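You operate a simulated robot arm through the tools that you are given. There is no shell and no other tool. Be economical: measure what you need, move in short steps, check, and stop when the job is done.

Carry out the task below with a simulated robot arm. There is one attempt and no reset: what you move stays moved.

Task
Take the cream pipe and leave it on the grey manual.

It is judged by the outcome, as a careful person would: the job done as asked, and still so three seconds after it is handed in. It fails if anything else is knocked over, pushed out of place, dropped, spilled or broken.

Robot
A 7-joint arm with a two-finger parallel gripper, fixed in place. Base frame: the origin is at the foot of the arm, x ahead of it, y to its left, z up; the work surface is at about z = 0. Lengths are in m, angles in rad, forces in N, time in s.
With the tool pointing down near the work surface it reaches from about 0.22 to 0.58 m from the base axis. Its first joint turns from -1.152 to 1.152 rad. Payload 2.5 kg.
Tool frame: the origin (TCP) lies between the finger pads and is the grasp point; the fingertips stand 0.023 m ahead of it; z points along the fingers, y is the line along which they close. Largest opening 0.094 m; finger width 0.038, thickness 0.01; the body of the gripper, 0.054 by 0.096 m, starts 0.039 m behind the TCP.
Orientation is told as [roll, pitch, yaw] about the base's x, y, z axes, in that order, counted from this pose: with the fingers straight down and closing along the base's y, the tool's x points along the base's -x, its y along +y and its z along -z.

Tools
- The arm moves only by the tool servo_tool. Its argument "deltas" is one flat list of numbers, 7 for each row, row after row: the turn, a rotation vector about the tool's x, y, z in rad, then the shift along the tool's x, y, z in m, then the gripper command, from -1 (fully open) to 1 (shut), values between in proportion. In form: [rx, ry, rz, x, y, z, grip, rx, ry, rz, x, y, z, grip, ...]. A call has 1 to 12 rows; each row shifts and turns the commanded pose from where the row before left it, along the tool's axes as they then stand. A row lasts 0.2 s, in which the tool goes at most 0.05 m and 0.15 rad; a call with a longer step from one row to the next is refused whole, and so is a gripper value outside its range. A pose out of reach is approached as far as the arm can. The call stops where the force on the tool passes 40 N (or 10 N more than at its start, if that is more) or the arm is blocked; 0.2 s more then pass. The fingers move at their own pace (about 0.108 m/s each) and stop on an object; they squeeze with about 42 N. The grip force told is the motor's: it shows also when the fingers shut on nothing. Time passes only in rows, and 0.2 s behind the last, so rows that do not move let the fingers close. The reply holds the time, the measured pose of the TCP, the force on the tool along the base axes, the opening and the grip force, in the units named above and with some noise.
- Cameras (640 x 400 px; columns grow to the right, rows downward): "scene" is fixed at [0.1137, -0.4074, 0.5378]; the picture's right is [0.86, -0.50, 0.00], its down [-0.32, -0.55, -0.77] and it looks along [0.39, 0.67, -0.64] (base axes); focal length 321 px, centre (320, 200). "wrist" rides on the gripper at [-0.039, 0, -0.044] in the tool frame; the picture's right is [0.00, -1.00, 0.00], its down [0.97, 0.00, -0.24] and it looks along [0.24, 0.00, 0.97] (tool axes); focal length 218 px, centre (320, 200). There is no depth. A picture from a camera that has moved, and an enlarged one, comes with that camera's place and axes in the base frame and with its lens.
- capture(camera): a new picture of that camera. No time passes.
- zoom(camera, box): a new picture of the part [left, top, right, bottom] of that camera's present view, enlarged. No time passes.
- hand_in(): hands the job in; it is judged then, once.

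Work in short steps. Places have to be worked out from the pictures, the camera data and where the tool is seen: move nearer, look again, correct. Check each grasp and each placing, and mend what went wrong. You have 90 turns and 46 pictures in all, those below and enlarged ones among them. Open the gripper and draw the arm clear of the work before you hand the job in, unless the task says otherwise; then end with one line.

The tools are called by a JSON object that holds its "fn" and its "kwargs". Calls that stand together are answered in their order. servo_tool: Moves the arm, as the interface text tells. Its arguments: {"type":"object","properties":{"deltas":{"type":"array","items":{"type":"number"}}},"required":["deltas"]} The other tools are called the same way: capture (camera) takes a picture; zoom (camera, box) takes an enlarged picture of a part of a camera's view; hand_in () hands the job in.

At the start:

```text
time: 0.0
position: [0.407, -0.0942, 0.2842]
tool_rot: [0.0, -0.002, -0.001]
force: [-0.8, 0.0, -0.4]
width: 0.094
finger_force: 0.0
```

scene: 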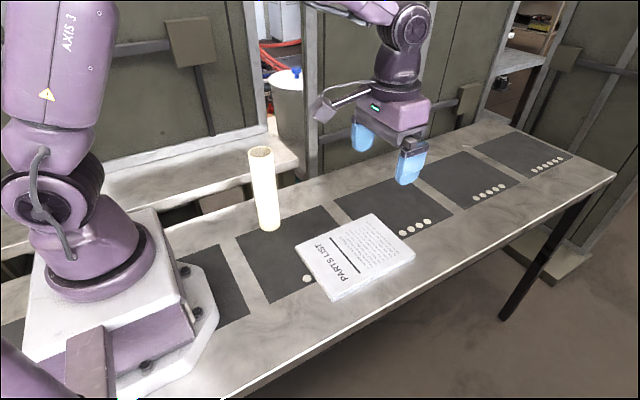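
wrist: 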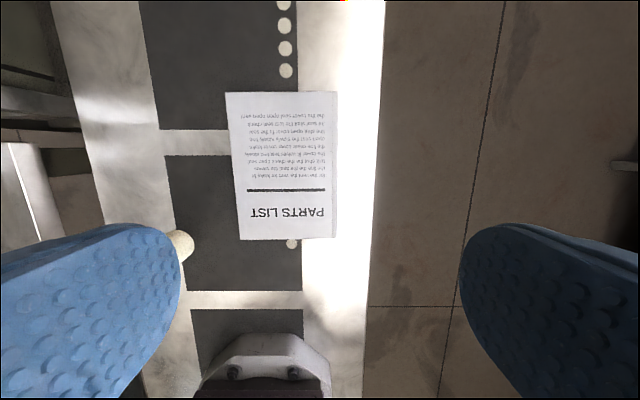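

The pipe stands upright near (0.29, 0.15), about 0.19 tall, and the manual is near (0.40, -0.05). I'll zoom in to refine both.

{"fn": "zoom", "kwargs": {"camera": "scene", "box": [210, 130, 338, 240]}}

{"fn": "zoom", "kwargs": {"camera": "scene", "box": [280, 200, 430, 310]}}

```text
3.64 times, centred on (274, 185) of scene
camera zoom: at [0.1137, -0.4074, 0.5378], right [0.86, -0.5, 0.0], down [-0.32, -0.55, -0.77], along [0.39, 0.67, -0.64], focal length 1167 px, centre (487, 254)
```

zoom: 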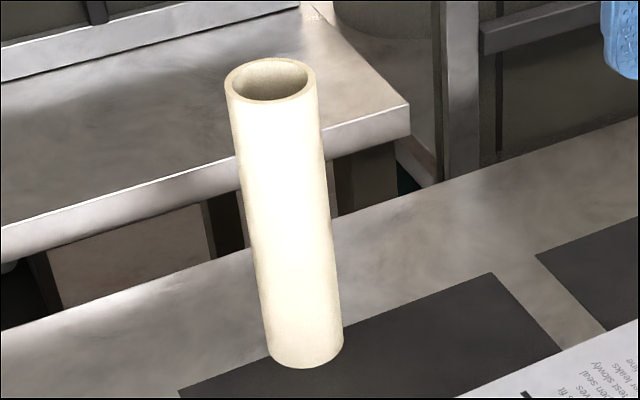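

```text
3.64 times, centred on (355, 255) of scene
camera zoom: at [0.1137, -0.4074, 0.5378], right [0.86, -0.5, 0.0], down [-0.32, -0.55, -0.77], along [0.39, 0.67, -0.64], focal length 1167 px, centre (193, 0)
```

zoom: 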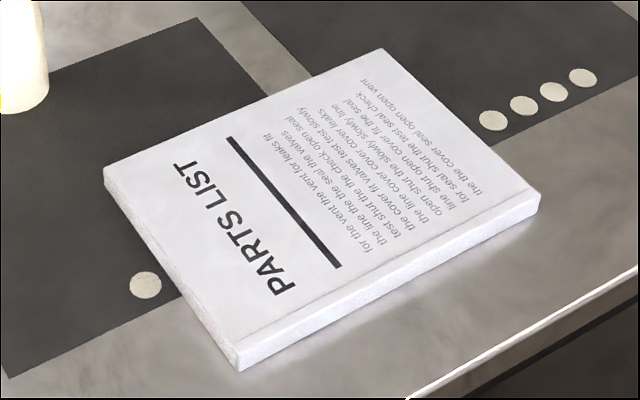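

The pipe's axis is at about (0.293, 0.137), with a diameter of 0.05 and a height of 0.20. The manual spans x 0.31–0.515 and y -0.118–0.031, and its top is at z ≈ 0.015. I'll move above the pipe at the present height, where the fingertips clear it.

{"fn": "servo_tool", "kwargs": {"deltas": [0, 0, 0, 0.019, 0.033, 0, -1, 0, 0, 0, 0.019, 0.033, 0, -1, 0, 0, 0, 0.019, 0.033, 0, -1, 0, 0, 0, 0.019, 0.033, 0, -1, 0, 0, 0, 0.019, 0.033, 0, -1, 0, 0, 0, 0.019, 0.033, 0, -1, 0, 0, 0, 0, 0.033, 0, -1, 0, 0, 0, 0, 0, 0, -1]}}

{"fn": "capture", "kwargs": {"camera": "wrist"}}

{"fn": "capture", "kwargs": {"camera": "scene"}}

```text
time: 1.8
position: [0.2939, 0.1364, 0.2842]
tool_rot: [0.001, 0.0, 0.0]
force: [0.4, 1.0, -0.4]
width: 0.094
finger_force: 0.0
```

```text
41 pictures are left
camera wrist: at [0.3321, 0.1365, 0.3292], right [0.0, -1.0, 0.0], down [-0.97, 0.0, 0.24], along [-0.24, 0.0, -0.97], focal length 218 px, centre (320, 200)
```

wrist: 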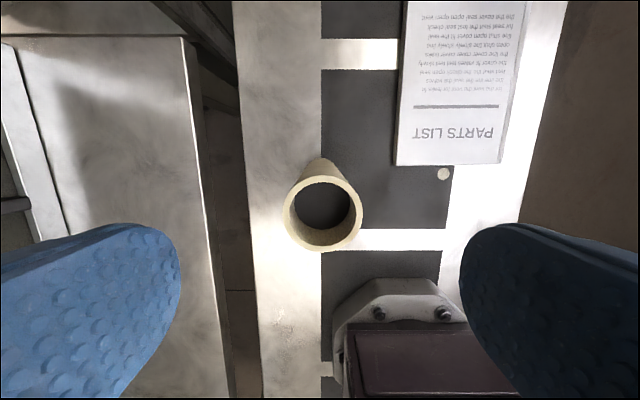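

```text
40 pictures are left
```

scene: 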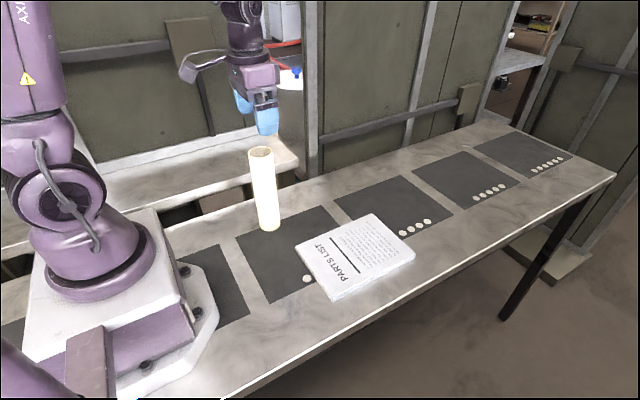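

The wrist view puts the pipe top at about (0.291, 0.135), so I need a 2 mm correction. I'll descend to TCP z ≈ 0.172, which keeps the gripper body above the rim, and then close.

{"fn": "servo_tool", "kwargs": {"deltas": [0, 0, 0, 0.0025, -0.0015, 0.0, -1, 0, 0, 0, 0, 0, 0.028, -1, 0, 0, 0, 0, 0, 0.028, -1, 0, 0, 0, 0, 0, 0.028, -1, 0, 0, 0, 0, 0, 0.028, -1, 0, 0, 0, 0, 0, 0, -1]}}

{"fn": "capture", "kwargs": {"camera": "wrist"}}

```text
time: 3.2
position: [0.2899, 0.1348, 0.1717]
tool_rot: [0.001, 0.001, 0.001]
force: [0.4, -0.7, 0.2]
width: 0.0941
finger_force: 0.0
```

```text
39 pictures are left
camera wrist: at [0.3294, 0.1341, 0.2164], right [0.0, -1.0, 0.0], down [-0.97, 0.0, 0.24], along [-0.24, 0.0, -0.97], focal length 218 px, centre (320, 200)
```

wrist: 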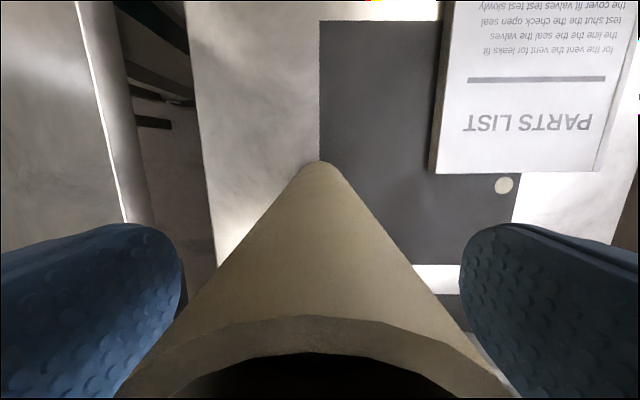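

The pipe sits centred between the fingers. I'll close on it.

{"fn": "servo_tool", "kwargs": {"deltas": [0, 0, 0, 0, 0, 0, 0.0, 0, 0, 0, 0, 0, 0, 0.3, 0, 0, 0, 0, 0, 0, 1, 0, 0, 0, 0, 0, 0, 1]}}

```text
time: 4.2
position: [0.2909, 0.1344, 0.1723]
tool_rot: [0.0, 0.0, 0.0]
force: [0.1, 0.0, -0.1]
width: 0.0492
finger_force: 42.0
```

The pipe is gripped, with the opening at 0.049. I'll lift 0.08 and check.

{"fn": "servo_tool", "kwargs": {"deltas": [0, 0, 0, 0, 0, -0.02, 1, 0, 0, 0, 0, 0, -0.03, 1, 0, 0, 0, 0, 0, -0.03, 1, 0, 0, 0, 0, 0, 0, 1]}}

{"fn": "capture", "kwargs": {"camera": "scene"}}

```text
time: 5.2
position: [0.2902, 0.1352, 0.2526]
tool_rot: [-0.001, 0.0, -0.001]
force: [0.1, 0.6, -1.1]
width: 0.0493
finger_force: 42.0
```

```text
38 pictures are left
```

scene: 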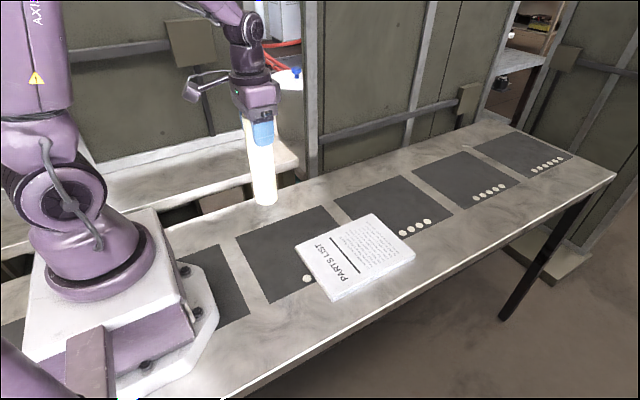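

The pipe is lifted and upright. I'll carry it over the centre of the manual.

{"fn": "servo_tool", "kwargs": {"deltas": [0, 0, 0, -0.008, -0.012, 0, 1, 0, 0, 0, -0.015, -0.0222, 0, 1, 0, 0, 0, -0.015, -0.0222, 0, 1, 0, 0, 0, -0.015, -0.0222, 0, 1, 0, 0, 0, -0.015, -0.0222, 0, 1, 0, 0, 0, -0.015, -0.0222, 0, 1, 0, 0, 0, -0.015, -0.0222, 0, 1, 0, 0, 0, -0.012, -0.02, 0, 1, 0, 0, 0, -0.008, -0.0122, 0, 1, 0, 0, 0, 0, 0, 0, 1]}}

{"fn": "capture", "kwargs": {"camera": "scene"}}

{"fn": "capture", "kwargs": {"camera": "wrist"}}

```text
time: 7.4
position: [0.4089, -0.0431, 0.2526]
tool_rot: [0.0, 0.0, 0.0]
force: [0.4, -0.8, -1.5]
width: 0.0493
finger_force: 42.6
```

```text
37 pictures are left
```

scene: 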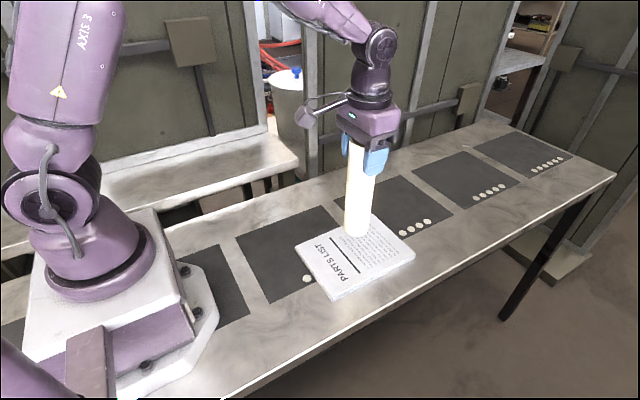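

```text
36 pictures are left
camera wrist: at [0.4479, -0.043, 0.2972], right [0.0, -1.0, 0.0], down [-0.97, 0.0, 0.24], along [-0.24, 0.0, -0.97], focal length 218 px, centre (320, 200)
```

wrist: 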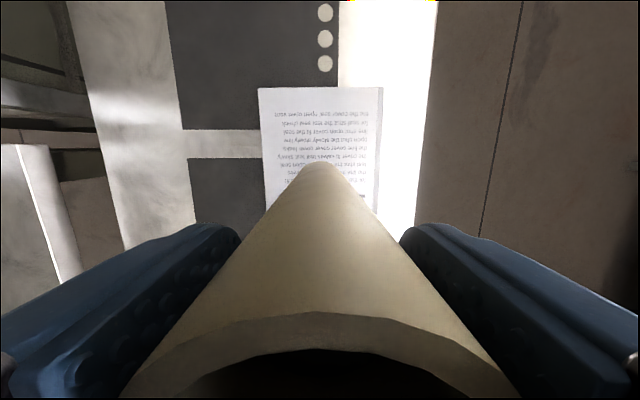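

The pipe is over the middle of the manual and its bottom is about 0.065 above the cover. I'll lower most of the way, then slow down.

{"fn": "servo_tool", "kwargs": {"deltas": [0, 0, 0, 0, 0, 0.015, 1, 0, 0, 0, 0, 0, 0.02, 1, 0, 0, 0, 0, 0, 0.015, 1, 0, 0, 0, 0, 0, 0.003, 1, 0, 0, 0, 0, 0, 0, 1]}}

{"fn": "zoom", "kwargs": {"camera": "scene", "box": [280, 190, 430, 310]}}

```text
time: 8.6
position: [0.4068, -0.0433, 0.1992]
tool_rot: [-0.001, -0.001, -0.001]
force: [0.4, 0.9, -1.3]
width: 0.049
finger_force: 41.6
```

```text
3.33 times, centred on (355, 250) of scene
camera zoom: at [0.1138, -0.4074, 0.5378], right [0.86, -0.5, 0.0], down [-0.32, -0.55, -0.77], along [0.39, 0.67, -0.64], focal length 1070 px, centre (203, 33)
```

zoom: 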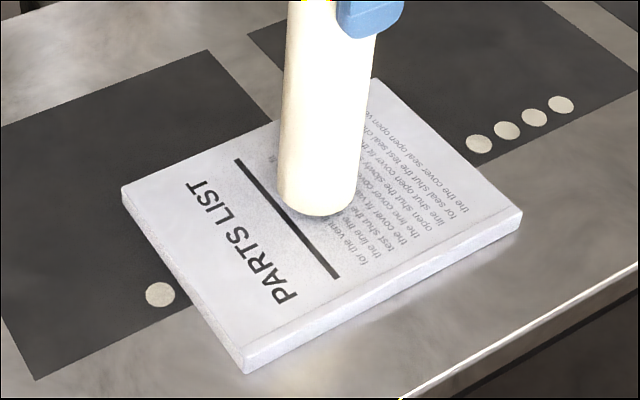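

The pipe is well centred with a small gap below it. I'll lower in 2 mm steps and watch for contact force.

{"fn": "servo_tool", "kwargs": {"deltas": [0, 0, 0, 0, 0, 0.002, 1, 0, 0, 0, 0, 0, 0.002, 1, 0, 0, 0, 0, 0, 0.002, 1, 0, 0, 0, 0, 0, 0.001, 1, 0, 0, 0, 0, 0, 0, 1]}}

```text
time: 9.8
position: [0.4094, -0.0424, 0.1925]
tool_rot: [-0.001, 0.0, 0.0]
force: [0.2, 0.0, -0.4]
width: 0.0489
finger_force: 41.2
```

{"fn": "servo_tool", "kwargs": {"deltas": [0, 0, 0, 0, 0, 0.002, 1, 0, 0, 0, 0, 0, 0.001, 1, 0, 0, 0, 0, 0, 0, 1]}}

{"fn": "zoom", "kwargs": {"camera": "scene", "box": [280, 190, 430, 310]}}

```text
time: 10.6
position: [0.4073, -0.0419, 0.1887]
tool_rot: [0.003, 0.001, 0.0]
force: [0.0, -0.2, -1.3]
width: 0.049
finger_force: 42.2
```

```text
3.33 times, centred on (355, 250) of scene
camera zoom: at [0.1138, -0.4074, 0.5378], right [0.86, -0.5, 0.0], down [-0.32, -0.55, -0.77], along [0.39, 0.67, -0.64], focal length 1070 px, centre (203, 33)
```

zoom: 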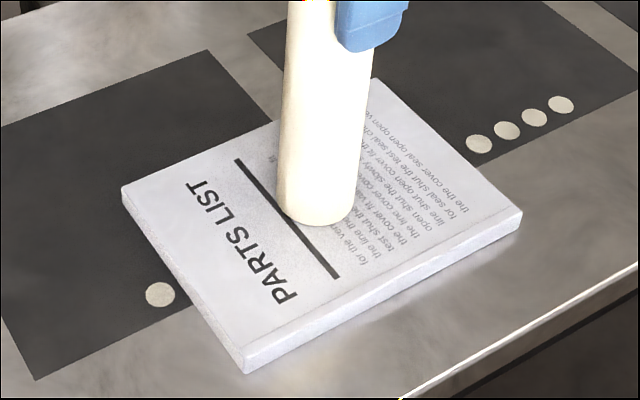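

There is no clear contact force yet, so I'll continue in 1 mm steps.

{"fn": "servo_tool", "kwargs": {"deltas": [0, 0, 0, 0, 0, 0.001, 1, 0, 0, 0, 0, 0, 0.001, 1, 0, 0, 0, 0, 0, 0, 1]}}

```text
time: 11.4
position: [0.4072, -0.0428, 0.1875]
tool_rot: [0.002, -0.001, 0.0]
force: [-3.9, 0.4, 9.0]
width: 0.0491
finger_force: 42.3
```

A contact force of 9 N shows the pipe is on the manual. I'll ease off 1 mm and then open the fingers.

{"fn": "servo_tool", "kwargs": {"deltas": [0, 0, 0, 0, 0, -0.0008, 1, 0, 0, 0, 0, 0, 0, 1]}}

```text
time: 12.0
position: [0.4084, -0.0427, 0.1884]
tool_rot: [-0.002, 0.0, 0.001]
force: [0.1, -0.3, 0.9]
width: 0.0491
finger_force: 41.4
```

The load is now near zero, so I'll release.

{"fn": "servo_tool", "kwargs": {"deltas": [0, 0, 0, 0, 0, 0, 0.0, 0, 0, 0, 0, 0, 0, -0.5, 0, 0, 0, 0, 0, 0, -1, 0, 0, 0, 0, 0, 0, -1]}}

{"fn": "capture", "kwargs": {"camera": "scene"}}

{"fn": "capture", "kwargs": {"camera": "wrist"}}

```text
time: 13.0
position: [0.4079, -0.042, 0.1888]
tool_rot: [-0.001, 0.0, 0.0]
force: [0.4, 0.0, 0.4]
width: 0.0943
finger_force: 0.2
```

```text
33 pictures are left
```

scene: 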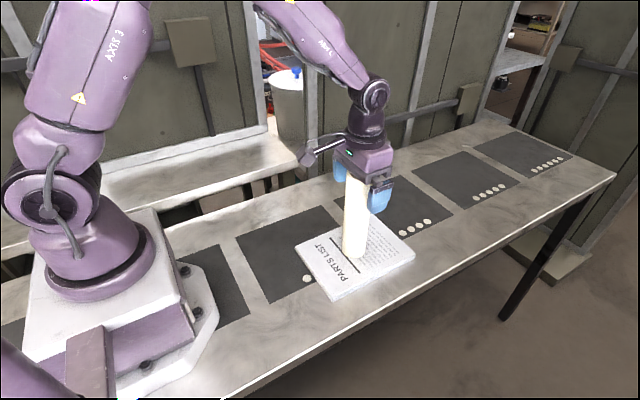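

```text
32 pictures are left
camera wrist: at [0.4472, -0.0426, 0.2328], right [0.0, -1.0, 0.0], down [-0.97, 0.0, 0.24], along [-0.24, 0.0, -0.97], focal length 218 px, centre (320, 200)
```

wrist: 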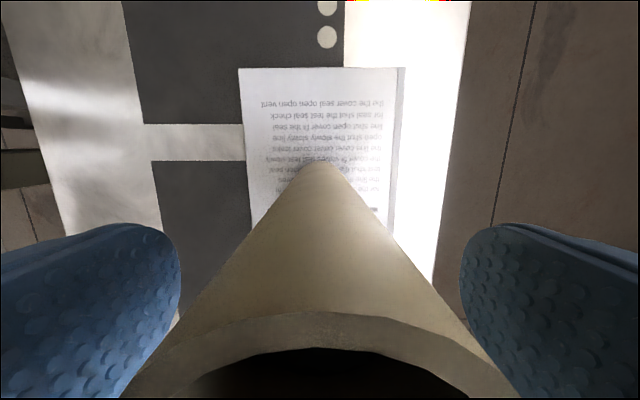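

The pipe stands upright and is free of the fingers. I'll rise straight up until clear, then move aside at height.

{"fn": "servo_tool", "kwargs": {"deltas": [0, 0, 0, 0, 0, -0.01, -1, 0, 0, 0, 0, 0, -0.02, -1, 0, 0, 0, 0, 0, -0.03, -1, 0, 0, 0, 0, 0, -0.03, -1, 0, 0, 0, 0, 0, -0.02, -1, 0, 0, 0, 0, 0.03, 0, -1, 0, 0, 0, 0, 0.04, 0, -1, 0, 0, 0, 0, 0.04, 0, -1, 0, 0, 0, 0, 0.03, 0, -1, 0, 0, 0, 0, 0, 0, -1]}}

{"fn": "capture", "kwargs": {"camera": "scene"}}

```text
time: 15.2
position: [0.4076, 0.0982, 0.2988]
tool_rot: [0.001, 0.001, -0.001]
force: [-0.1, -0.3, 0.7]
width: 0.0942
finger_force: 0.1
```

```text
31 pictures are left
```

scene: 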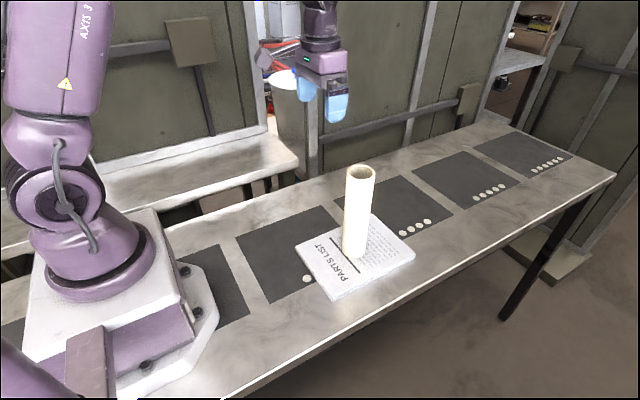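

The pipe stands steady on the manual, the manual hasn't moved, and the arm is clear, so I'm handing in.

{"fn": "hand_in", "kwargs": {}}

```text
The job is handed in.
```

The cream pipe is standing upright near the middle of the grey manual, the gripper is open and the arm is clear; nothing else was moved.
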